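You operate a simulated robot arm through the tools that you are given. There is no shell and no other tool.

Carry out the task below with a simulated two-armed robot. There is one attempt and no reset: what you move stays moved.

TASK
Open the big lamp's lens door, shut, latch it, tighten the tee handle.
Fine: free the latch first; the door opens a hand's width.
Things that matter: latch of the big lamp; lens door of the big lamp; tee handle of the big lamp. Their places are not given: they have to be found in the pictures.

It is judged by the outcome, as a careful person would: the job done as asked, and still so three seconds after it is handed in. It fails if anything else is knocked over, pushed out of place, dropped, spilled or broken.

THE ROBOT
Two 7-joint arms with two-finger parallel grippers on one trunk that stands fixed in place. Base frame: the origin is at the foot of the trunk, x ahead of it, y to its left, z up. Units: m, rad, N and s.
The left shoulder is at [0.02, 0.113, 1.422], the right one opposite. With the tool pointing down near the work surface each hand reaches from about 0.24 to 0.6 m from the base axis, measured 20 degrees to its own side. Payload 1.57 kg a hand.
Tool frame (each hand has its own): the origin (TCP) lies between the finger pads and is the grasp point; the fingertips stand 0.03 m ahead of it; z points along the fingers, y is the line along which they close. The gripper opens to 0.08 m. The fingers are 0.017 m wide and 0.012 m thick; the gripper's body (0.04 by 0.082 m) begins 0.08 m behind the TCP.
Orientation is told as [roll, pitch, yaw] about the base's x, y, z axes, in that order, counted from this pose: with the fingers straight down and closing along the base's y, the tool's x points along the base's -x, its y along +y and its z along -z.

THE INTERFACE
- The arms move only by the tool step_arm. It takes "left_series", "right_series" or both (then of equal length, played together; a hand with none holds still); each is a list of rows, each a list of 7 numbers: the turn, a rotation vector about the tool's x, y, z in rad, then the shift along the tool's x, y, z in cm, then the finger opening in cm, from 0 to 8. In form: [[wx, wy, wz, x, y, z, grip], ...]. A call has 1 to 20 rows; each row is the pose to reach, as a shift and turn from the pose commanded when the call began, along the tool's axes at that moment. A row lasts 0.2 s, in which the tool goes at most 0.05 m and 0.15 rad; a call with a longer step from one row to the next is refused whole, and so is a gripper value outside its range. A pose out of reach is approached as far as the arm can. The call stops where the force on the tool passes 50 N (or 10 N more than at its start, if that is more) or the arm is blocked; 0.2 s more then pass. Each finger travels about 0.045 m/s and halts on what it meets, pressing with about 42 N; the grip force reading is that of the motor and also rises with nothing between the fingers. The clock runs only during rows and for 0.2 s after the last one: add rows that repeat a pose to give the fingers time. It gives the time, the measured TCP pose, the force on the tool (base axes), the opening and the grip force at its end, in the units of the frame above (readings bear some noise), with the torque about the TCP (base axes, N m) and any sound that the robot's microphone picked up.
- Cameras (640 x 400 px; columns grow to the right, rows downward): "scene" is now at [0.0932, 0.0379, 1.5628]; the picture's right is [0.50, -0.87, 0.00], its down [-0.35, -0.21, -0.91] and it looks along [0.79, 0.46, -0.41] (base axes); focal length 267 px, centre (320, 200). "left" rides on the left gripper at [0.072, 0.007, -0.122] in its tool frame; the picture's right is [-0.09, 1.00, 0.00], its down [-0.84, -0.08, -0.54] and it looks along [-0.54, -0.05, 0.84] (tool axes); focal length 238 px, centre (320, 200). "right" rides on the right gripper at [0.072, -0.007, -0.122] in its tool frame; the picture's right is [0.09, 1.00, 0.00], its down [-0.84, 0.08, -0.54] and it looks along [-0.54, 0.05, 0.84] (tool axes); focal length 238 px, centre (320, 200).
- snapshot(camera): a new picture of that camera. The clock stands still meanwhile.
- lift_body(by): slides the trunk up (or, below 0, down) by that many m; the arms and the scene camera ride with it, the base frame stays. It gives what a move gives, with no picture.
- turn_head(pan, tilt): turns the head with the scene camera to pan (to the left, within 1.396 rad either way) and tilt (down, from -0.506 to 1.204), counted from straight ahead of the robot. It gives what a move gives.
- measure_at(camera, pixels): for up to 12 pixels [column, row] of the newest picture of that camera ("zoom" is the newest enlarged one), the place [x, y, z] in the base frame of the surface seen there, good to about 0.003 m, but the place of the scene camera against the robot may be out by one fixed shift of up to 0.012 m in any direction. The clock stands still meanwhile.
- close_up(camera, box): a new picture of the part [left, top, right, bottom] of that camera's present view, enlarged. The clock stands still meanwhile.
- sign_off(): hands the job in; it is judged then, once.

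Open the grippers and draw the arms clear of the work before you hand the job in, unless the task says otherwise.

The tools are called after "Call:" as a command line: name --argument value ..., lists and objects as JSON in quotes. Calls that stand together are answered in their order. step_arm: Moves the arms, as the interface text tells. Its arguments: {"type":"object","properties":{"left_series":{"type":"array"},"right_series":{"type":"array"}},"required":[]} The other tools are called the same way: lift_body (by) slides the trunk up or down; turn_head (pan, tilt) turns the head that bears the scene camera; snapshot (camera) takes a picture; measure_at (camera, pixels) gives the place of the surface under pixels of a picture; close_up (camera, box) takes an enlarged picture of a part of a camera's view; sign_off () hands the job in.

At the start:

```text
clock: 0.0
left_tcp_pos: [0.3067, 0.4422, 1.4396]
left_orientation: [0.001, 0.0, 0.0]
left_force: [-0.1, 1.0, -0.8]
left_ft_torque: [0.01, 0.0, -0.01]
left_width: 0.0803
left_gripper_force: 0.1
right_tcp_pos: [0.3345, 0.0554, 1.4281]
right_orientation: [0.003, -0.001, 0.001]
right_force: [0.5, -0.3, -0.4]
right_ft_torque: [0.02, 0.03, -0.02]
right_width: 0.08
right_gripper_force: 0.0
trunk travel left (down, up): [-0.475, 0.095]
head pan, tilt: [0.524, 0.422]
```

scene: 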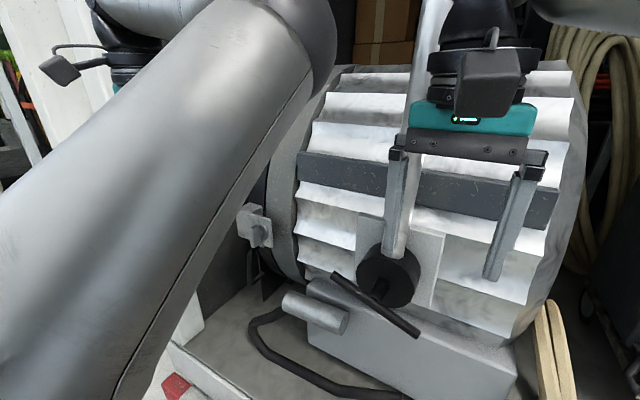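
right: 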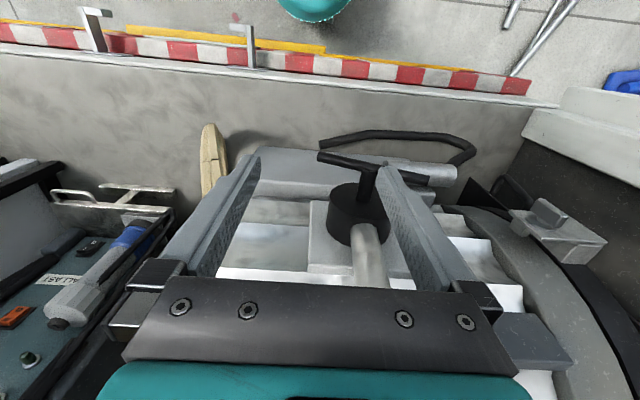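
left: 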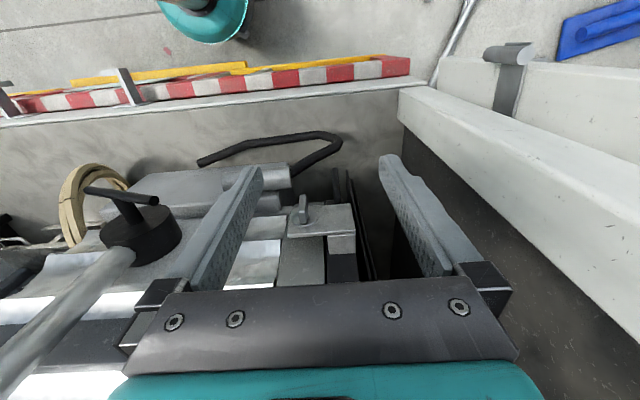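

The scene picture shows a big finned drum lamp with a tee handle near (375,300) and a latch-like block near (255,225). I take a closer look at these parts first.

Call:
close_up --camera "scene" --box '[200, 160, 440, 310]'

Call:
close_up --camera "left" --box '[180, 100, 460, 280]'

Call:
close_up --camera "right" --box '[260, 100, 640, 340]'

```text
2.67 times, centred on (320, 235) of scene
```

zoom: 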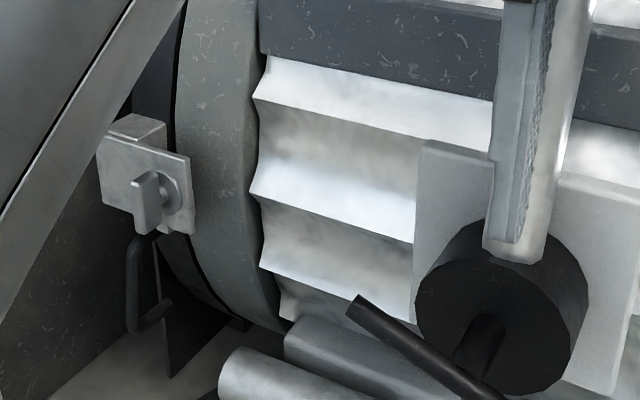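

```text
2.22 times, centred on (320, 190) of left
```

zoom: 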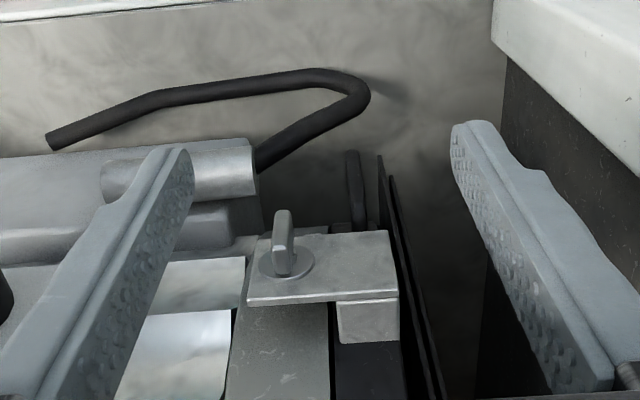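

```text
1.67 times, centred on (450, 220) of right
```

zoom: 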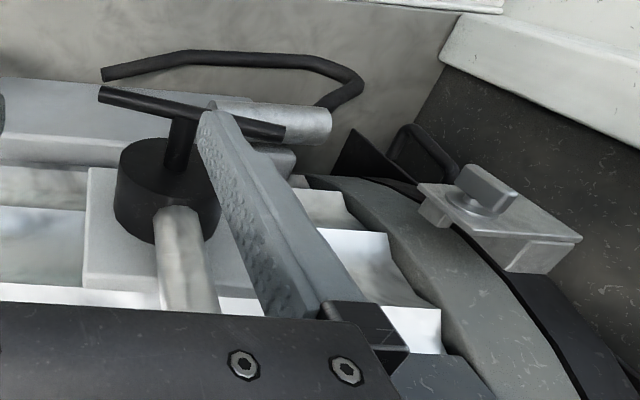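

The latch is a plate with a thumb-turn on the drum's left rim, and there is a black pull rod behind it. I measure the places of the latch, the tee handle and the rod.

Call:
snapshot --camera "scene"

Call:
measure_at --camera "scene" --pixels '[[257, 236], [246, 215], [268, 240], [241, 238], [250, 275], [285, 230], [340, 280], [415, 335], [380, 290], [385, 270], [300, 100], [275, 180]]'

Call:
snapshot --camera "left"

Call:
measure_at --camera "left" --pixels '[[304, 199], [303, 218], [290, 235], [355, 232], [340, 206], [300, 260], [345, 270], [335, 180], [350, 185], [120, 195], [150, 200], [90, 190]]'

Call:
snapshot --camera "right"

Call:
measure_at --camera "right" --pixels '[[548, 210], [540, 222], [322, 155], [370, 163], [425, 178], [366, 185], [355, 220], [580, 240], [515, 215], [505, 190], [480, 220], [370, 250]]'

```text
taken
```

scene: 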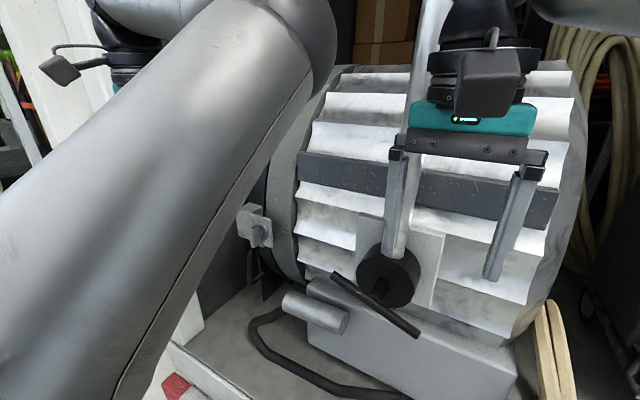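

```text
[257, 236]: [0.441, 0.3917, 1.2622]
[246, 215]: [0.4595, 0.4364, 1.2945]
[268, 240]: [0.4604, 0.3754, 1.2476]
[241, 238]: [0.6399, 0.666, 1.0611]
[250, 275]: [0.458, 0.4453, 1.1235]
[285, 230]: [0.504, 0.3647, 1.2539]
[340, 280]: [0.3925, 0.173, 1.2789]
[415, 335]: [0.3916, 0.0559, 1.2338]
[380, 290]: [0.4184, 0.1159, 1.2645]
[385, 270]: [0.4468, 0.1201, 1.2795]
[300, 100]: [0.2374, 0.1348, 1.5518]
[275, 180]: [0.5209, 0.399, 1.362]
```

```text
taken
```

left: 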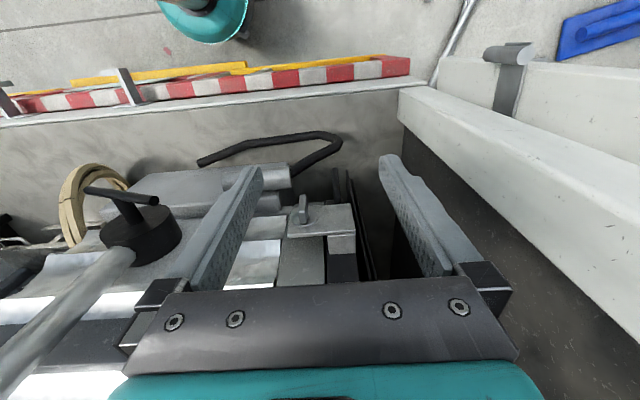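

```text
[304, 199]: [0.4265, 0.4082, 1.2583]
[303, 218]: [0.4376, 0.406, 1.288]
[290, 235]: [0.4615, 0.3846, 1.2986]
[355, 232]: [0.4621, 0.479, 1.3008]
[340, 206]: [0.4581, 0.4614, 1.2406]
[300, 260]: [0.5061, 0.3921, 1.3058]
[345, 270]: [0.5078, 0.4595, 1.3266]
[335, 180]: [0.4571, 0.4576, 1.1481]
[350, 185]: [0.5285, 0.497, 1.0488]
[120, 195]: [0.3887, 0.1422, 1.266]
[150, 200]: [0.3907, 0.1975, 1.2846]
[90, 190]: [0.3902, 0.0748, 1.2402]
```

```text
taken
```

right: 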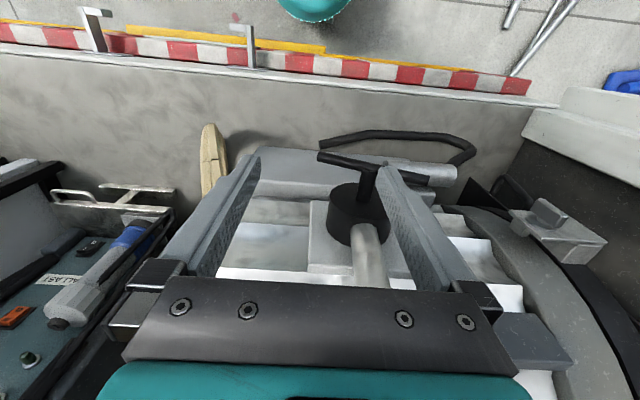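

```text
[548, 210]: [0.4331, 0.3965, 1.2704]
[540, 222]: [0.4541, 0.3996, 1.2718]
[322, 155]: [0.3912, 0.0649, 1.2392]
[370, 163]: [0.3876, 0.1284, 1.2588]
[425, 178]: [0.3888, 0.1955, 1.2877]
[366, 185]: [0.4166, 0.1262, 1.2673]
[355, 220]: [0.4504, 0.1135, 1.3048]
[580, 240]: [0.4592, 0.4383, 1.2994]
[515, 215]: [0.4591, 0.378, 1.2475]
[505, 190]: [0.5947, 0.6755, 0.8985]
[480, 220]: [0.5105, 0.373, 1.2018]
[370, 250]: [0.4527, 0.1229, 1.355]
```

Latch plate sits at about (0.46, 0.375–0.48, 1.24–1.30) with the thumb tab at about (0.43, 0.40, 1.265); the tee bar runs from (0.39,0.065,1.239) to (0.39,0.196,1.288). I measure the surrounding walls in the left camera and turn the head to see more.

Call:
measure_at --camera "left" --pixels '[[500, 150], [440, 115], [600, 220], [560, 260], [450, 180], [420, 140], [370, 150], [320, 140], [520, 330], [620, 350], [270, 180], [515, 80]]'

Call:
turn_head --pan 0.9 --tilt 0.45

Call:
snapshot --camera "scene"

```text
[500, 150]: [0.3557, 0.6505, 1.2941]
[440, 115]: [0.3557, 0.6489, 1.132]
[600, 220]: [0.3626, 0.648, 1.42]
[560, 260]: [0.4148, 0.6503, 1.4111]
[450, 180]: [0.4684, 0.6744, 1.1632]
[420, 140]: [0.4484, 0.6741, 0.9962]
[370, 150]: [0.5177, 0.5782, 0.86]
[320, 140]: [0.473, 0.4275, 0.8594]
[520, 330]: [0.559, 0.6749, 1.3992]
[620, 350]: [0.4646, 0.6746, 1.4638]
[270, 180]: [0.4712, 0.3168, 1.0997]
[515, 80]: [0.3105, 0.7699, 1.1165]
```

```text
clock: 0.8
left_tcp_pos: [0.3064, 0.4429, 1.4398]
left_orientation: [0.0, 0.0, 0.001]
left_force: [0.8, 0.2, 0.2]
left_ft_torque: [-0.03, -0.01, -0.01]
left_width: 0.0798
left_gripper_force: 0.0
right_tcp_pos: [0.3345, 0.0564, 1.4293]
right_orientation: [0.002, -0.001, 0.0]
right_force: [1.0, -0.9, 0.2]
right_ft_torque: [-0.04, -0.04, 0.01]
right_width: 0.0799
right_gripper_force: 0.1
trunk travel left (down, up): [-0.475, 0.095]
head pan, tilt: [0.901, 0.45]
```

```text
taken
```

scene: 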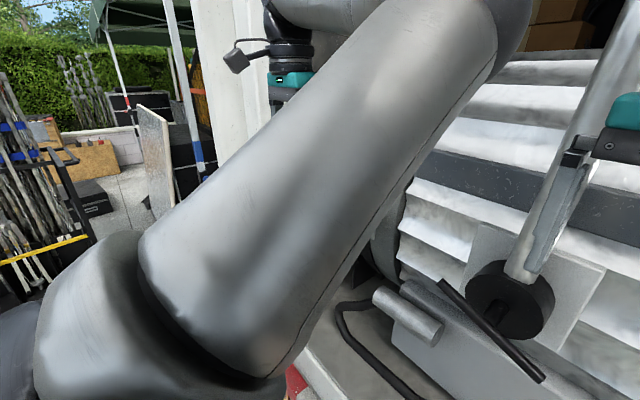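

The left forearm blocks the head's view, and a wall stands at y≈0.675 beside the door. I tilt the left hand forward and lower it a bit so its camera looks at the latch from the front.

Call:
step_arm --left_series '[[0, -0.13, 0, 0.3, 0, 2, 8], [0, -0.26, 0, 0.6, 0, 4, 8], [0, -0.39, 0, 0.9, 0, 6, 8], [0, -0.52, 0, 1.2, 0, 8, 8], [0, -0.65, 0, 1.5, 0, 9, 8], [0, -0.785, 0, 1.5, 0, 10, 8]]'

Call:
snapshot --camera "left"

Call:
snapshot --camera "scene"

```text
clock: 2.2
left_tcp_pos: [0.2931, 0.4432, 1.3397]
left_orientation: [0.002, -0.788, -0.002]
left_force: [-0.8, -0.5, -0.7]
left_ft_torque: [-0.01, -0.04, 0.03]
left_width: 0.0798
left_gripper_force: 0.1
right_tcp_pos: [0.3336, 0.0566, 1.428]
right_orientation: [0.002, 0.001, 0.0]
right_force: [0.6, -0.6, -1.0]
right_ft_torque: [0.02, -0.02, -0.02]
right_width: 0.0801
right_gripper_force: 0.0
trunk travel left (down, up): [-0.475, 0.095]
head pan, tilt: [0.901, 0.45]
```

```text
taken
```

left: 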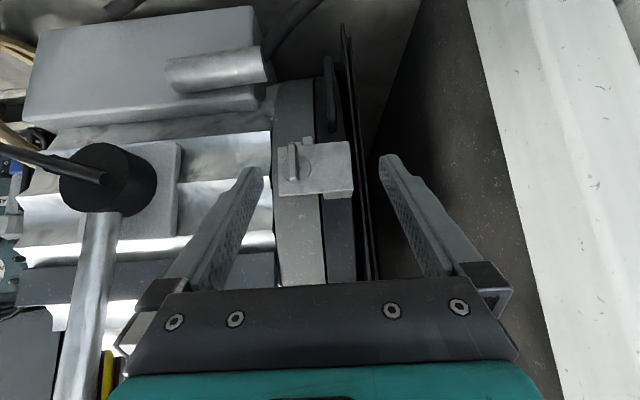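

```text
taken
```

scene: 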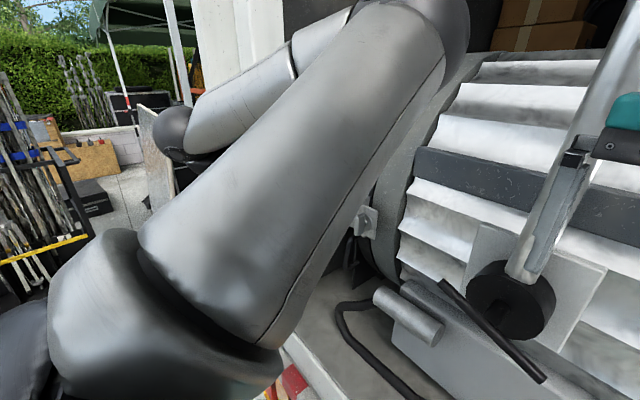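

The left camera now sees the latch at (310,165), shown upside down (picture down is up in the world). I enlarge it.

Call:
close_up --camera "left" --box '[240, 20, 420, 290]'

Call:
close_up --camera "left" --box '[260, 40, 400, 210]'

Call:
measure_at --camera "left" --pixels '[[293, 160], [290, 148], [296, 178], [312, 175], [340, 160], [350, 175], [308, 140], [333, 95], [328, 60], [345, 100], [355, 100], [366, 200]]'

```text
1.48 times, centred on (330, 155) of left
```

zoom: 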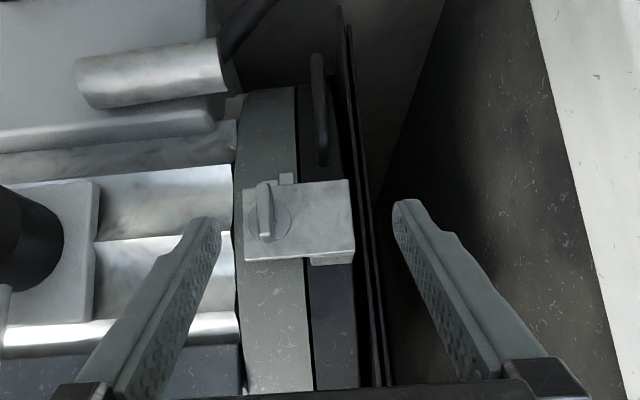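

```text
2.35 times, centred on (330, 125) of left
```

zoom: 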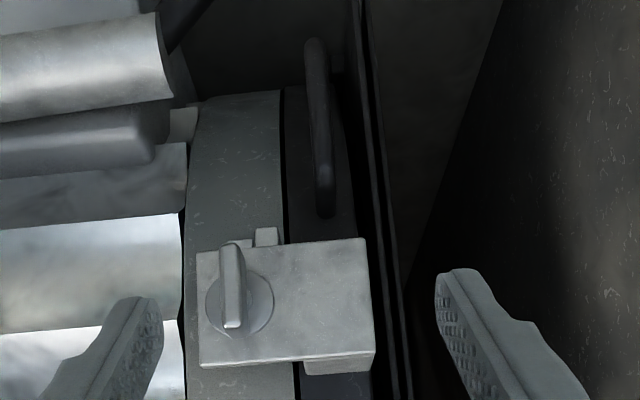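

```text
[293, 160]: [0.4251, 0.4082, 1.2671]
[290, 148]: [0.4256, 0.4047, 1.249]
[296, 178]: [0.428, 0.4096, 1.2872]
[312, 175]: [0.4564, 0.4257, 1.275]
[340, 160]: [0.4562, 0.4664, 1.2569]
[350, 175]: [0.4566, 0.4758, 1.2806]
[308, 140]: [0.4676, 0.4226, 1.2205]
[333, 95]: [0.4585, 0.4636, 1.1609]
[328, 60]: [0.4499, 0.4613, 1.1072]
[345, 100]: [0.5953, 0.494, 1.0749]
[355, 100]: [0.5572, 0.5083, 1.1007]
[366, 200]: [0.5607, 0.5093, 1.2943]
```

The housing rim, the door ring with a vertical D-handle at about (0.455, 0.463, 1.10–1.165), and the latch thumb-turn at about (0.43, 0.408, 1.267) are clear now. I bring the left hand to fingers-forward in front of the thumb-turn.

Call:
step_arm --left_series '[[0, -0.13, 0, 0.4, -0.6, 1.0, 8], [0, -0.26, 0, 0.8, -1.2, 2.0, 8], [0, -0.39, 0, 1.2, -1.8, 3.2, 8], [0, -0.52, 0, 1.7, -2.4, 4.4, 8], [0, -0.65, 0, 2.1, -3.0, 5.6, 8], [0, -0.783, 0, 2.5, -3.5, 7.0, 8], [0, -0.783, 0, 2.5, -3.5, 7.0, 8]]'

Call:
snapshot --camera "left"

Call:
snapshot --camera "scene"

```text
clock: 3.9
left_tcp_pos: [0.3224, 0.4061, 1.2728]
left_orientation: [1.314, -1.569, -1.314]
left_force: [0.5, 0.8, 0.3]
left_ft_torque: [-0.02, 0.01, 0.01]
left_width: 0.0801
left_gripper_force: 0.1
right_tcp_pos: [0.3351, 0.0549, 1.4289]
right_orientation: [0.001, 0.0, 0.001]
right_force: [-0.5, -0.4, 0.0]
right_ft_torque: [0.01, 0.02, 0.0]
right_width: 0.0802
right_gripper_force: 0.0
trunk travel left (down, up): [-0.475, 0.095]
head pan, tilt: [0.901, 0.45]
```

```text
taken
```

left: 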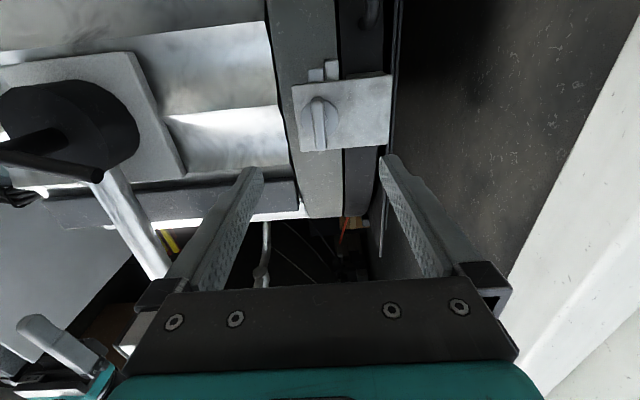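

```text
taken
```

scene: 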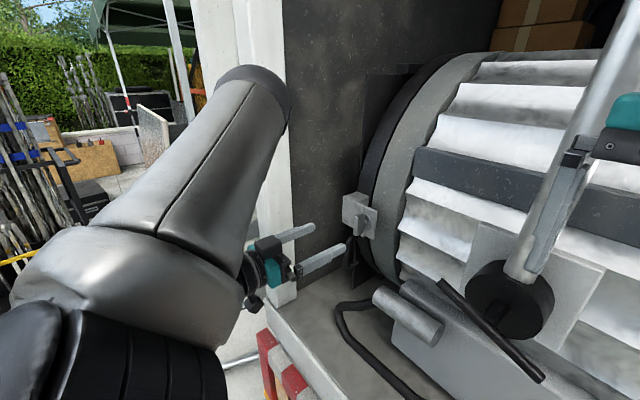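

The hand is fingers-forward in front of the latch and the head camera now sees the door and latch freely. I enlarge both views.

Call:
close_up --camera "scene" --box '[300, 160, 440, 290]'

Call:
close_up --camera "left" --box '[260, 20, 420, 220]'

Call:
measure_at --camera "left" --pixels '[[318, 125], [317, 105], [320, 143], [350, 110], [380, 110], [312, 140], [300, 100], [316, 75], [331, 70], [370, 15], [358, 160], [325, 170]]'

Call:
measure_at --camera "scene" --pixels '[[358, 220], [354, 230], [362, 212], [345, 210], [372, 228], [350, 262], [345, 275]]'

```text
3.08 times, centred on (370, 225) of scene
```

zoom: 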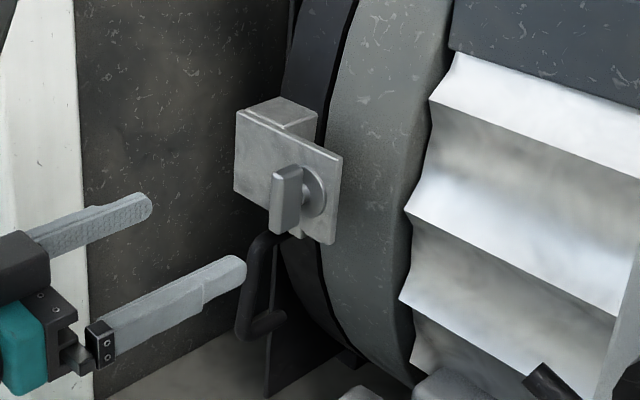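

```text
2.00 times, centred on (340, 120) of left
```

zoom: 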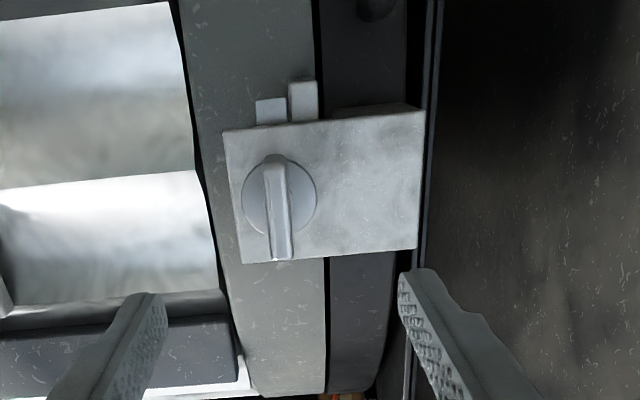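

```text
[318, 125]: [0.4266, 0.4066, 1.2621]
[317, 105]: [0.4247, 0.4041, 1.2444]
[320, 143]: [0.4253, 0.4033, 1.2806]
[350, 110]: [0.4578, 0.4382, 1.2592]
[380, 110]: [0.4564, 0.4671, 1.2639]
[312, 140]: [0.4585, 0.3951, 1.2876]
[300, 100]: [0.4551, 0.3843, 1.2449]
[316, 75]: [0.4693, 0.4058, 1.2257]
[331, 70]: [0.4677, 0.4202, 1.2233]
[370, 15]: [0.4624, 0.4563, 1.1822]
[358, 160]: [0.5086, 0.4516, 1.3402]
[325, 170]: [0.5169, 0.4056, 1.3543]
```

```text
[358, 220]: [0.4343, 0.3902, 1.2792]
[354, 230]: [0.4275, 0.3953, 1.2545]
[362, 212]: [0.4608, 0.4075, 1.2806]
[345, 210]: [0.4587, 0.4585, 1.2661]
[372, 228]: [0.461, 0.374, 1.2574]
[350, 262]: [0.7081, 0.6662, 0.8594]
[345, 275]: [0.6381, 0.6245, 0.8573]
```

The knob axis works out at y≈0.407, z≈1.263, with the tab spanning z 1.240–1.286 and x 0.425–0.455. I advance the open fingers around the tab, stopping short of the plate, and close on it.

Call:
step_arm --left_series '[[0, 0, 0, 0.5, 0.05, 2.0, 6], [0, 0, 0, 1.0, 0.1, 4.0, 5], [0, 0, 0, 1.0, 0.1, 6.0, 5], [0, 0, 0, 1.0, 0.1, 8.0, 5], [0, 0, 0, 1.0, 0.1, 9.4, 5], [0, 0, 0, 1.0, 0.1, 9.4, 5]]'

Call:
snapshot --camera "left"

Call:
close_up --camera "scene" --box '[300, 160, 440, 290]'

```text
clock: 5.2
left_tcp_pos: [0.4158, 0.4091, 1.2637]
left_orientation: [-0.171, -1.568, 0.171]
left_force: [1.0, 0.0, 0.6]
left_ft_torque: [-0.01, -0.03, -0.01]
left_width: 0.0498
left_gripper_force: 0.0
right_tcp_pos: [0.3344, 0.0559, 1.4293]
right_orientation: [0.002, -0.003, 0.002]
right_force: [-0.4, 0.4, 0.9]
right_ft_torque: [0.01, -0.02, 0.01]
right_width: 0.08
right_gripper_force: 0.1
trunk travel left (down, up): [-0.475, 0.095]
head pan, tilt: [0.901, 0.45]
```

```text
taken
```

left: 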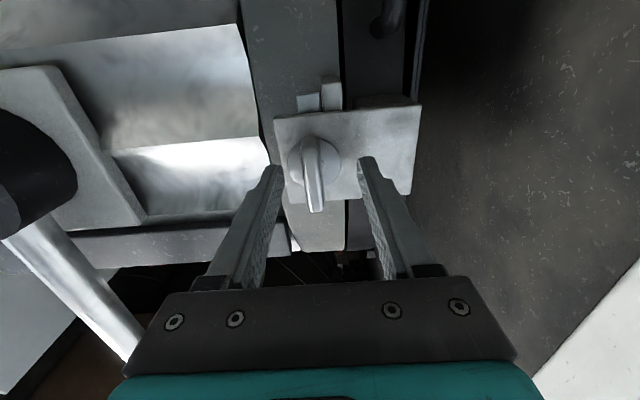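

```text
3.08 times, centred on (370, 225) of scene
```

zoom: 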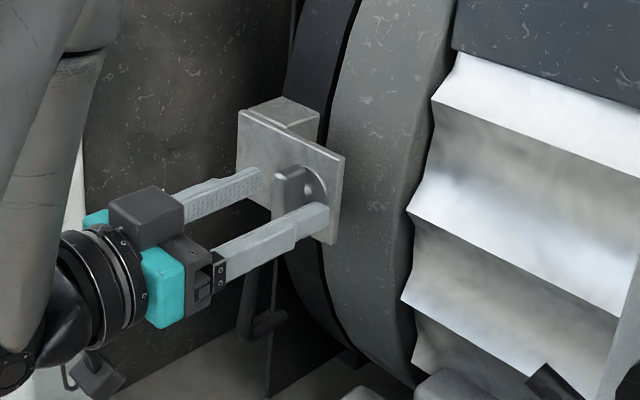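

The tab at (313,175) sits between the two fingertips. I close the left fingers on it, with a small 2 mm shift to centre.

Call:
step_arm --left_series '[[0, 0, 0, 0, -0.2, 0, 3], [0, 0, 0, 0, -0.2, 0, 1], [0, 0, 0, 0, -0.2, 0, 0.5], [0, 0, 0, 0, -0.2, 0, 0.5], [0, 0, 0, 0, -0.2, 0, 0.5]]'

Call:
snapshot --camera "left"

```text
clock: 6.5
left_tcp_pos: [0.4172, 0.4066, 1.2641]
left_orientation: [0.181, -1.569, -0.181]
left_force: [-0.4, -1.0, 0.5]
left_ft_torque: [-0.01, 0.1, -0.12]
left_width: 0.0117
left_gripper_force: 29.8
right_tcp_pos: [0.3333, 0.056, 1.4298]
right_orientation: [0.002, -0.001, 0.001]
right_force: [0.2, 0.2, 0.5]
right_ft_torque: [0.01, 0.03, 0.01]
right_width: 0.0801
right_gripper_force: 0.1
trunk travel left (down, up): [-0.475, 0.095]
head pan, tilt: [0.901, 0.45]
```

```text
taken
```

left: 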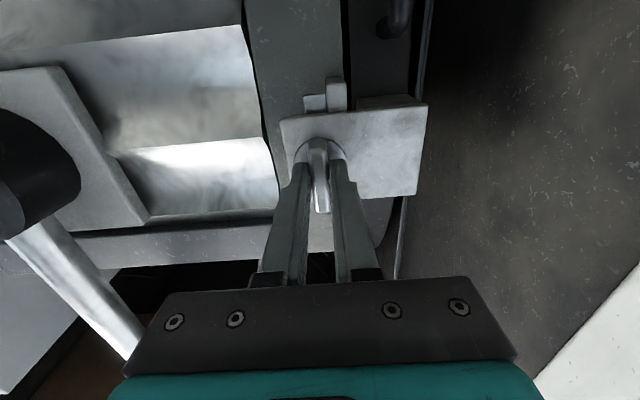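

Grip is firm at 1.17 cm. A cam seems to hang straight below the knob behind a keeper on the door side at (335,90), so I try turning the knob so the cam swings away from the keeper (negative about the tool z), a small step first.

Call:
step_arm --left_series '[[0, 0, -0.1, 0, 0, 0, 0.5], [0, 0, -0.2, 0, 0, 0, 0.5], [0, 0, -0.3, 0, 0, 0, 0.5]]'

Call:
snapshot --camera "left"

```text
clock: 7.2
left_tcp_pos: [0.4159, 0.4061, 1.2649]
left_orientation: [-1.578, -1.272, 1.577]
left_force: [-0.2, -1.5, 8.7]
left_ft_torque: [0.04, 0.05, -0.19]
left_width: 0.0119
left_gripper_force: 29.3
right_tcp_pos: [0.3346, 0.0551, 1.4289]
right_orientation: [0.002, -0.001, 0.001]
right_force: [0.2, -0.1, 0.5]
right_ft_torque: [-0.01, 0.01, -0.01]
right_width: 0.0798
right_gripper_force: 0.0
trunk travel left (down, up): [-0.475, 0.095]
head pan, tilt: [0.901, 0.45]
```

```text
taken
```

left: 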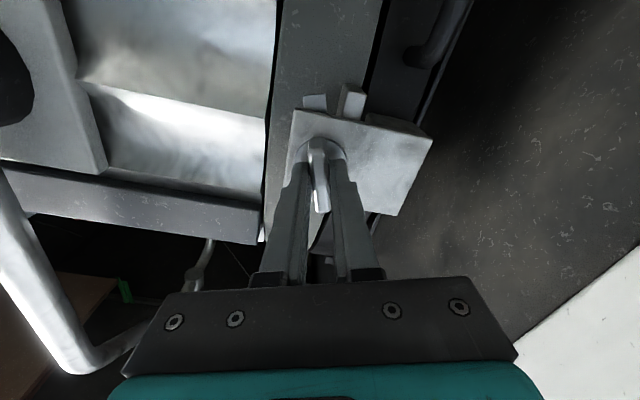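

The knob turned with the hand, and the cam block at (315,103) swung away from the keeper at (350,100), so this direction is right. I continue turning.

Call:
step_arm --left_series '[[0, 0, -0.13, 0, 0, 0, 0.5], [0, 0, -0.26, 0, 0, 0, 0.5], [0, 0, -0.39, 0, 0, 0, 0.5], [0, 0, -0.52, 0, 0, 0, 0.5]]'

Call:
snapshot --camera "left"

```text
clock: 8.2
left_tcp_pos: [0.4169, 0.406, 1.2641]
left_orientation: [-1.575, -0.749, 1.574]
left_force: [-0.6, -0.7, 16.0]
left_ft_torque: [0.02, 0.18, -0.25]
left_width: 0.0117
left_gripper_force: 29.5
right_tcp_pos: [0.333, 0.0549, 1.4288]
right_orientation: [0.001, -0.002, -0.001]
right_force: [0.1, -0.2, -0.3]
right_ft_torque: [-0.02, 0.0, 0.0]
right_width: 0.08
right_gripper_force: 0.1
trunk travel left (down, up): [-0.475, 0.095]
head pan, tilt: [0.901, 0.45]
```

```text
taken
```

left: 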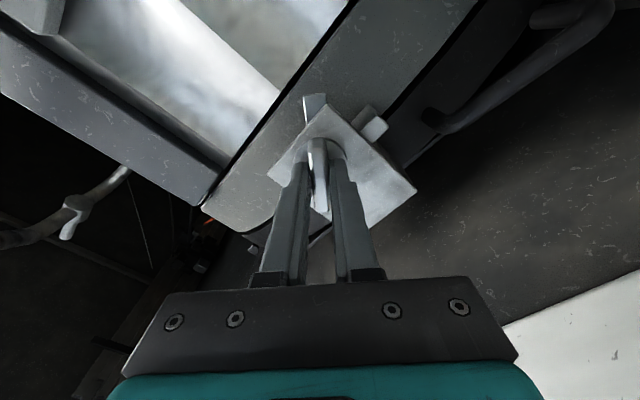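

The knob keeps turning (about 47° so far) with low torque; a 16 N upward force shows a slight axis offset. I turn the rest of the quarter turn with a 1.5 mm upward correction.

Call:
step_arm --left_series '[[0, 0, -0.13, -0.1, -0.11, 0, 0.5], [0, 0, -0.26, -0.1, -0.11, 0, 0.5], [0, 0, -0.39, -0.1, -0.11, 0, 0.5], [0, 0, -0.52, -0.1, -0.11, 0, 0.5], [0, 0, -0.65, -0.1, -0.11, 0, 0.5], [0, 0, -0.75, -0.1, -0.11, 0, 0.5]]'

Call:
snapshot --camera "left"

Call:
close_up --camera "scene" --box '[300, 160, 440, 290]'

```text
clock: 9.7
left_tcp_pos: [0.4152, 0.4043, 1.2649]
left_orientation: [-1.573, 0.0, 1.571]
left_force: [0.1, -0.1, 14.1]
left_ft_torque: [0.02, -0.09, 0.31]
left_width: 0.0121
left_gripper_force: 29.0
right_tcp_pos: [0.333, 0.0551, 1.4291]
right_orientation: [0.002, 0.0, 0.0]
right_force: [0.6, -0.2, -0.5]
right_ft_torque: [-0.01, 0.03, 0.03]
right_width: 0.0799
right_gripper_force: 0.1
trunk travel left (down, up): [-0.475, 0.095]
head pan, tilt: [0.901, 0.45]
```

```text
taken
```

left: 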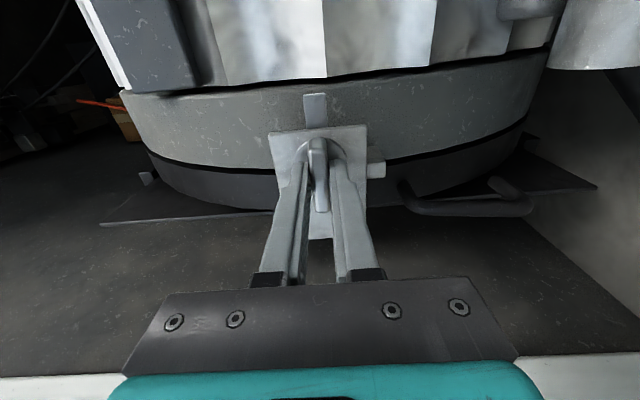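

```text
3.08 times, centred on (370, 225) of scene
```

zoom: 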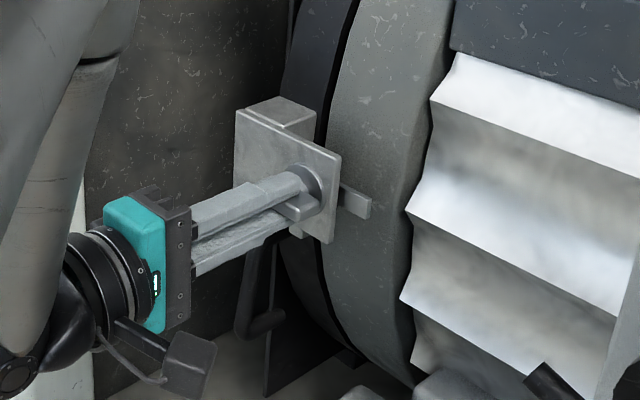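

The knob is turned a quarter: the cam now points level onto the housing side at (355,200) in the zoom, clear of the keeper. I open the fingers and draw straight back.

Call:
step_arm --left_series '[[0, 0, 0, 0, 0, 0, 2], [0, 0, 0, 0, 0, 0, 4], [0, 0, 0, 0, 0, 0, 5], [0, 0, 0, 0, 0, -2, 5], [0, 0, 0, 0, 0, -4, 6], [0, 0, 0, 0, 0, -7, 6], [0, 0, 0, 0, 0, -10, 6]]'

Call:
snapshot --camera "left"

Call:
close_up --camera "scene" --box '[300, 160, 440, 290]'

```text
clock: 11.2
left_tcp_pos: [0.3156, 0.4062, 1.264]
left_orientation: [-1.569, -0.002, 1.57]
left_force: [-1.1, -0.5, -0.3]
left_ft_torque: [-0.03, 0.0, -0.03]
left_width: 0.0601
left_gripper_force: 0.1
right_tcp_pos: [0.3335, 0.0555, 1.4288]
right_orientation: [0.001, -0.001, 0.002]
right_force: [-0.6, -0.6, -0.2]
right_ft_torque: [-0.04, -0.03, 0.02]
right_width: 0.08
right_gripper_force: 0.0
trunk travel left (down, up): [-0.475, 0.095]
head pan, tilt: [0.901, 0.45]
```

```text
taken
```

left: 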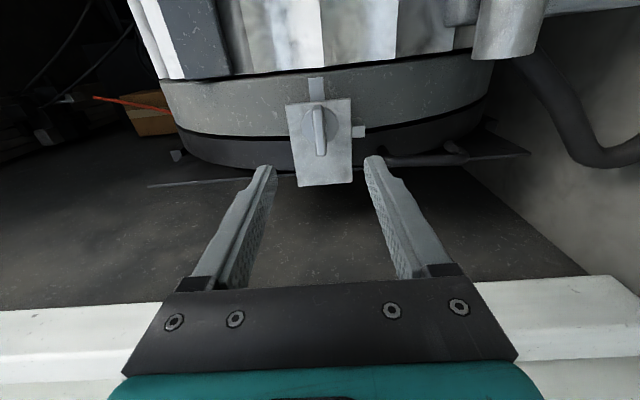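

```text
3.08 times, centred on (370, 225) of scene
```

zoom: 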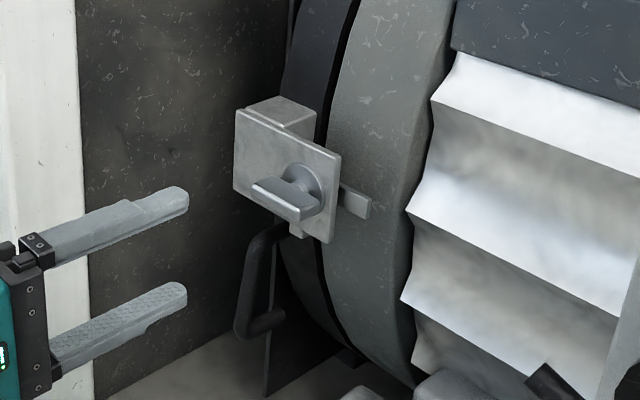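

The latch stays open. Now I measure the door's D-handle, seen at (240,290) in the zoom and at (450,155) in the left camera.

Call:
measure_at --camera "zoom" --pixels '[[250, 270], [243, 310], [256, 248], [270, 233], [262, 325], [280, 315], [268, 340], [290, 70], [280, 120]]'

Call:
measure_at --camera "left" --pixels '[[430, 160], [455, 157], [460, 146], [390, 155], [410, 160], [356, 132], [315, 85], [500, 155], [230, 178], [178, 155]]'

Call:
close_up --camera "left" --box '[340, 90, 540, 215]'

```text
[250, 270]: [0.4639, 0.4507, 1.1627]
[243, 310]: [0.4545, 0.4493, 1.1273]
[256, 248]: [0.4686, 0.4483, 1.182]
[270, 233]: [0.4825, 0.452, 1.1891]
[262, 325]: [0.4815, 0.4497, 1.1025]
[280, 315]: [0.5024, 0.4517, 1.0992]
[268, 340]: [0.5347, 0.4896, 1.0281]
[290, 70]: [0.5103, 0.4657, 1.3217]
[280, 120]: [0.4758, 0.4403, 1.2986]
```

```text
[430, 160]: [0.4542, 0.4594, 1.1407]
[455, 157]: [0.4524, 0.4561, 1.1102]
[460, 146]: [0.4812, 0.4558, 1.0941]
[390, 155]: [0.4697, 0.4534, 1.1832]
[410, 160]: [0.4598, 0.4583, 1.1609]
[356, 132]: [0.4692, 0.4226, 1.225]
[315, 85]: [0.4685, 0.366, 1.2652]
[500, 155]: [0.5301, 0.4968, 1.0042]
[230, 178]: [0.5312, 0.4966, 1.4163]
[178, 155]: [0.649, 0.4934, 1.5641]
```

```text
3.20 times, centred on (440, 152) of left
```

zoom: 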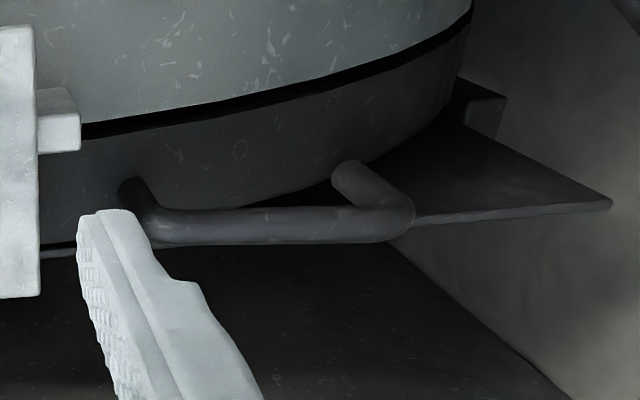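

The handle bar runs from about (0.469,0.455,1.183) to (0.452,0.456,1.105). I roll the left hand back so its fingers close along y, and bring it in front of the bar's middle.

Call:
step_arm --left_series '[[0, 0, 0.14, -0.5, 1.0, 0, 6], [0, 0, 0.28, -1.0, 2.0, 0, 6], [0, 0, 0.42, -1.5, 3.2, 0, 6], [0, 0, 0.56, -2.0, 4.4, 0, 6], [0, 0, 0.7, -2.5, 5.6, 0, 6], [0, 0, 0.84, -3.0, 6.8, 0, 6], [0, 0, 0.98, -3.5, 8.0, 0, 6], [0, 0, 1.12, -4.0, 9.2, 0, 6], [0, 0, 1.26, -4.5, 10.4, 1, 6], [0, 0, 1.4, -5.1, 11.4, 2, 5], [0, 0, 1.5, -5.1, 11.9, 3, 5], [0, 0, 1.57, -5.1, 11.9, 3, 5], [0, 0, 1.57, -5.1, 11.9, 3, 5]]'

Call:
snapshot --camera "left"

Call:
snapshot --camera "scene"

```text
clock: 14.1
left_tcp_pos: [0.3461, 0.4578, 1.1451]
left_orientation: [0.751, -1.569, -0.752]
left_force: [0.5, -0.7, -0.4]
left_ft_torque: [0.03, -0.01, -0.01]
left_width: 0.0501
left_gripper_force: 0.0
right_tcp_pos: [0.3349, 0.0561, 1.4295]
right_orientation: [0.002, 0.0, -0.001]
right_force: [-0.1, -0.3, 0.3]
right_ft_torque: [0.03, -0.01, -0.01]
right_width: 0.0802
right_gripper_force: 0.0
trunk travel left (down, up): [-0.475, 0.095]
head pan, tilt: [0.901, 0.45]
```

```text
taken
```

left: 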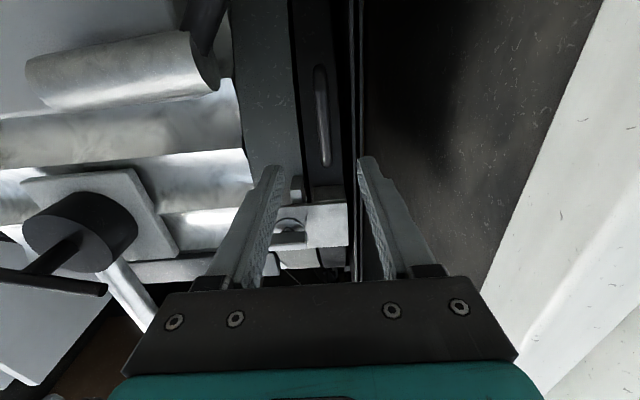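

```text
taken
```

scene: 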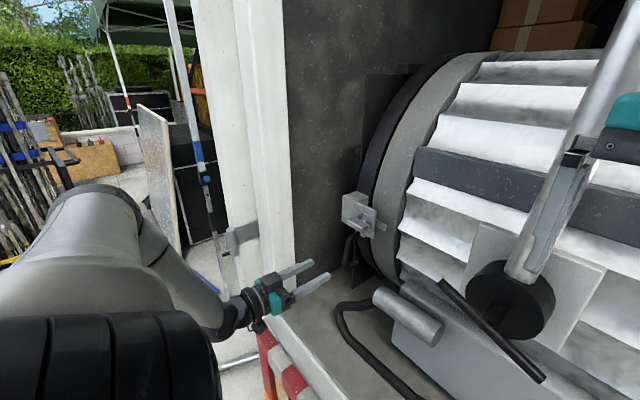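

The bar is at (321,115) between the finger directions in the left view. I measure it once more from here before advancing.

Call:
measure_at --camera "left" --pixels '[[317, 80], [321, 110], [324, 145], [326, 162], [335, 110], [350, 110], [358, 110], [285, 237]]'

Call:
close_up --camera "left" --box '[240, 40, 400, 260]'

```text
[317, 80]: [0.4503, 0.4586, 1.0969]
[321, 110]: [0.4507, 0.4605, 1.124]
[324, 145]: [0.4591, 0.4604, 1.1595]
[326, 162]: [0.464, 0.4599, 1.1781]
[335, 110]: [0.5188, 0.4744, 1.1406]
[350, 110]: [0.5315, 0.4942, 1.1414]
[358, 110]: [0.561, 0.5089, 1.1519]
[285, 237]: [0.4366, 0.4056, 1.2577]
```

```text
1.82 times, centred on (320, 150) of left
```

zoom: 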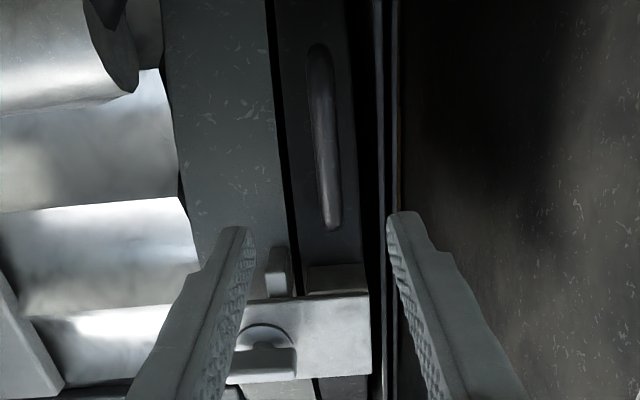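

The bar's centre is about (0.458, 0.459, 1.14). I advance 10.6 cm and close on it.

Call:
step_arm --left_series '[[0, 0, 0, 0.2, 0.1, 2.5, 5], [0, 0, 0, 0.4, 0.15, 5.0, 5], [0, 0, 0, 0.5, 0.15, 7.5, 5], [0, 0, 0, 0.5, 0.15, 9.5, 5], [0, 0, 0, 0.5, 0.15, 10.6, 5], [0, 0, 0, 0.5, 0.15, 10.6, 5]]'

Call:
snapshot --camera "left"

Call:
snapshot --camera "scene"

```text
clock: 15.4
left_tcp_pos: [0.43, 0.4584, 1.1394]
left_orientation: [-0.047, -1.57, 0.048]
left_force: [0.3, 0.5, 0.9]
left_ft_torque: [0.02, 0.01, 0.0]
left_width: 0.0499
left_gripper_force: 0.1
left hand out of reach, approached as far as the arm can: row 4, 5, 6
right_tcp_pos: [0.3332, 0.0556, 1.4288]
right_orientation: [0.001, 0.0, 0.0]
right_force: [0.6, -0.2, -1.0]
right_ft_torque: [0.0, 0.0, -0.01]
right_width: 0.0801
right_gripper_force: 0.2
trunk travel left (down, up): [-0.475, 0.095]
head pan, tilt: [0.901, 0.45]
```

```text
taken
```

left: 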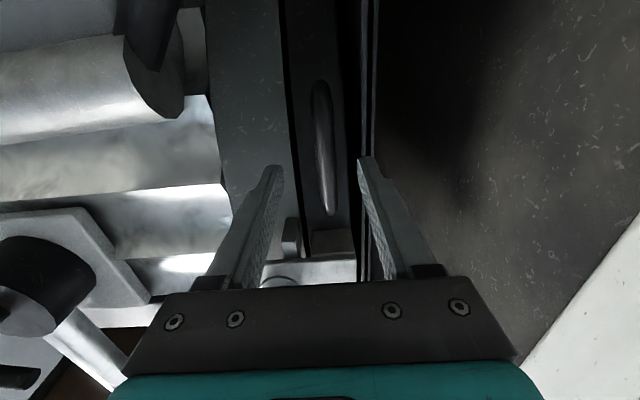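

```text
taken
```

scene: 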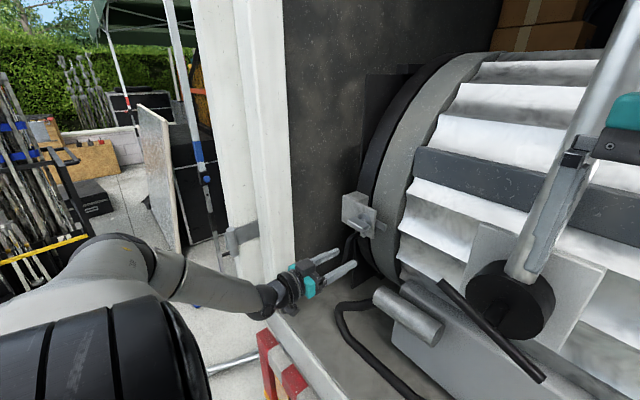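

The arm runs out of reach at x=0.43 here, since the shoulder is high and far. I back the left hand off, draw the right hand back and up, then lower the trunk so the shoulder is nearer handle height.

Call:
step_arm --left_series '[[0, 0, 0, 0, 0, -2.5, 5], [0, 0, 0, 0, 0, -5, 5], [0, 0, 0, 0, 0, -7.5, 5], [0, 0, 0, 0, 0, -10, 5], [0, 0, 0, 0, 0, -10, 5]]' --right_series '[[0, 0, 0, 1.5, 0, -1.5, 8], [0, 0, 0, 3, 0, -3, 8], [0, 0, 0, 4.5, 0, -4.5, 8], [0, 0, 0, 6, 0, -6, 8], [0, 0, 0, 7, 0, -7, 8]]'

Call:
snapshot --camera "scene"

```text
clock: 16.6
left_tcp_pos: [0.3308, 0.4562, 1.138]
left_orientation: [-0.062, -1.57, 0.062]
left_force: [0.1, -0.3, -0.1]
left_ft_torque: [-0.01, 0.01, -0.02]
left_width: 0.0499
left_gripper_force: 0.0
right_tcp_pos: [0.2626, 0.0553, 1.5009]
right_orientation: [0.001, -0.003, 0.002]
right_force: [-0.9, -0.3, 0.9]
right_ft_torque: [-0.01, 0.02, 0.01]
right_width: 0.0801
right_gripper_force: 0.1
trunk travel left (down, up): [-0.475, 0.095]
head pan, tilt: [0.901, 0.45]
```

```text
taken
```

scene: 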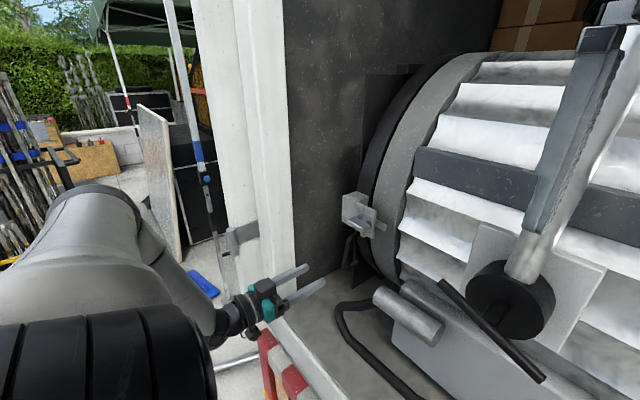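

Before lowering I raise the left hand to about z=1.30 so it stays well above the truck bed (z≈0.86).

Call:
step_arm --left_series '[[0, 0, 0, -4, 0, 0, 5], [0, 0, 0, -8, 0, 0, 5], [0, 0, 0, -12, 0, 0, 5], [0, 0, 0, -16, 0, 0, 5], [0, 0, 0, -16, 0, 0, 5]]'

Call:
lift_body --by -0.1

Call:
lift_body --by -0.1

Call:
snapshot --camera "scene"

Call:
snapshot --camera "left"

```text
clock: 17.9
left_tcp_pos: [0.3307, 0.4548, 1.3003]
left_orientation: [-0.452, -1.569, 0.453]
left_force: [-0.2, -0.7, 0.0]
left_ft_torque: [0.05, 0.02, -0.01]
left_width: 0.0501
left_gripper_force: 0.1
right_tcp_pos: [0.2642, 0.0551, 1.4998]
right_orientation: [0.0, -0.001, -0.001]
right_force: [0.4, -0.1, 0.2]
right_ft_torque: [-0.01, -0.03, 0.0]
right_width: 0.0802
right_gripper_force: 0.0
trunk travel left (down, up): [-0.475, 0.095]
head pan, tilt: [0.901, 0.45]
```

```text
clock: 19.2
left_tcp_pos: [0.3311, 0.454, 1.2009]
left_orientation: [0.055, -1.568, -0.055]
left_force: [0.0, 0.1, 0.1]
left_ft_torque: [0.03, 0.03, 0.0]
left_width: 0.0499
left_gripper_force: 0.1
right_tcp_pos: [0.263, 0.0551, 1.4002]
right_orientation: [0.002, 0.0, 0.001]
right_force: [0.5, 0.6, 0.4]
right_ft_torque: [-0.01, -0.03, 0.0]
right_width: 0.0798
right_gripper_force: 0.0
trunk travel left (down, up): [-0.375, 0.195]
head pan, tilt: [0.901, 0.45]
```

```text
clock: 20.5
left_tcp_pos: [0.3312, 0.4537, 1.0996]
left_orientation: [0.072, -1.57, -0.072]
left_force: [0.6, 0.2, -0.4]
left_ft_torque: [-0.04, -0.01, 0.0]
left_width: 0.0498
left_gripper_force: 0.0
right_tcp_pos: [0.2641, 0.054, 1.3003]
right_orientation: [0.002, 0.002, 0.001]
right_force: [-0.2, -0.7, -0.3]
right_ft_torque: [0.01, -0.03, -0.01]
right_width: 0.0799
right_gripper_force: 0.1
trunk travel left (down, up): [-0.275, 0.295]
head pan, tilt: [0.901, 0.45]
```

```text
taken
```

scene: 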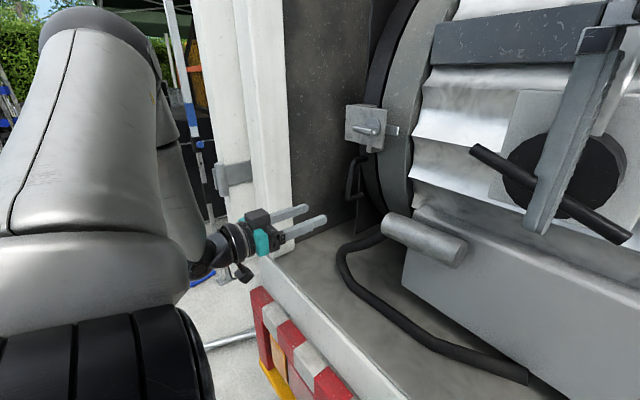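

```text
taken
```

left: 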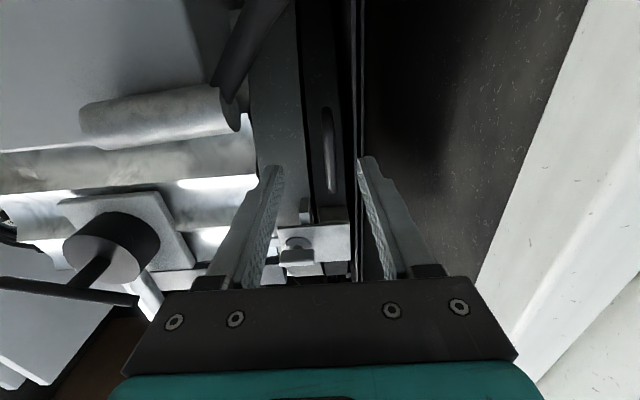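

Reach should be better now. I yaw the left hand about 0.4 rad to the left and place it 9 cm short of the handle bar along its finger direction.

Call:
step_arm --left_series '[[-0.1, 0, 0, -1, -0.75, 1, 5], [-0.2, 0, 0, -2, -1.5, 2, 5], [-0.3, 0, 0, -3, -2.25, 3, 5], [-0.4, 0, 0, -4, -3, 4.2, 5], [-0.4, 0, 0, -4, -3, 4.2, 5]]'

Call:
snapshot --camera "left"

Call:
snapshot --camera "scene"

```text
clock: 21.7
left_tcp_pos: [0.3706, 0.425, 1.1405]
left_orientation: [0.559, -1.566, -0.159]
left_force: [-0.1, 0.6, -0.1]
left_ft_torque: [0.02, 0.04, 0.02]
left_width: 0.0498
left_gripper_force: 0.0
right_tcp_pos: [0.2625, 0.0562, 1.2986]
right_orientation: [0.002, -0.001, -0.001]
right_force: [0.0, 0.1, 0.1]
right_ft_torque: [0.02, 0.0, 0.03]
right_width: 0.0802
right_gripper_force: 0.0
trunk travel left (down, up): [-0.275, 0.295]
head pan, tilt: [0.901, 0.45]
```

```text
taken
```

left: 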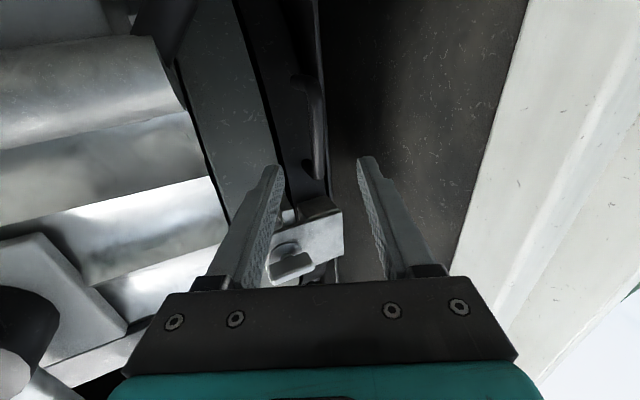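

```text
taken
```

scene: 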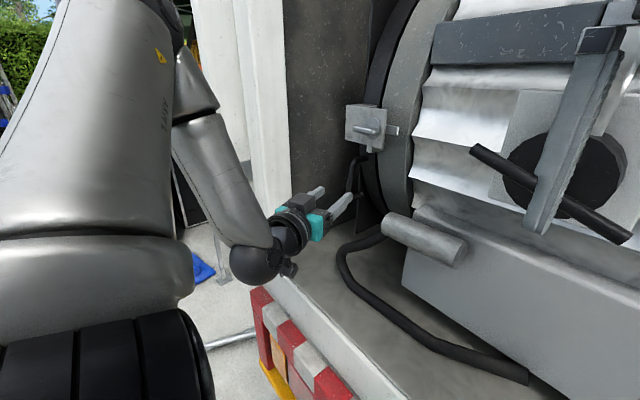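

The bar (315,130) lies midway between the fingers. I advance 9 cm and check.

Call:
step_arm --left_series '[[0, 0, 0, 0, 0, 2.5, 5], [0, 0, 0, 0, 0, 5.0, 5], [0, 0, 0, 0, 0, 7.0, 5], [0, 0, 0, 0, 0, 8.7, 5], [0, 0, 0, 0, 0, 8.7, 5]]'

Call:
snapshot --camera "left"

Call:
close_up --camera "scene" --box '[270, 90, 430, 250]'

```text
clock: 22.9
left_tcp_pos: [0.419, 0.465, 1.138]
left_orientation: [0.492, -1.57, -0.094]
left_force: [0.3, 0.4, 0.0]
left_ft_torque: [-0.02, 0.01, 0.02]
left_width: 0.0496
left_gripper_force: 0.1
left hand out of reach, approached as far as the arm can: row 2, 3, 4, 5
right_tcp_pos: [0.2624, 0.0563, 1.3005]
right_orientation: [0.003, 0.0, -0.002]
right_force: [0.0, 0.7, 0.4]
right_ft_torque: [-0.02, -0.03, 0.04]
right_width: 0.0799
right_gripper_force: 0.0
trunk travel left (down, up): [-0.275, 0.295]
head pan, tilt: [0.901, 0.45]
```

```text
taken
```

left: 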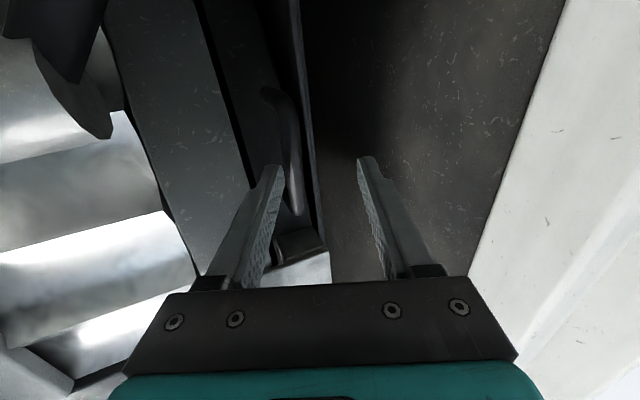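

```text
2.50 times, centred on (350, 170) of scene
```

zoom: 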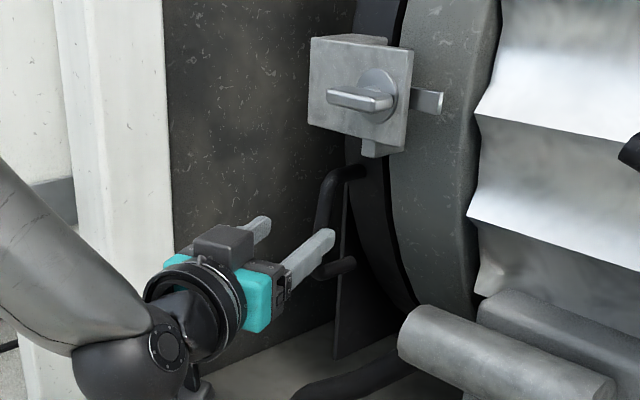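

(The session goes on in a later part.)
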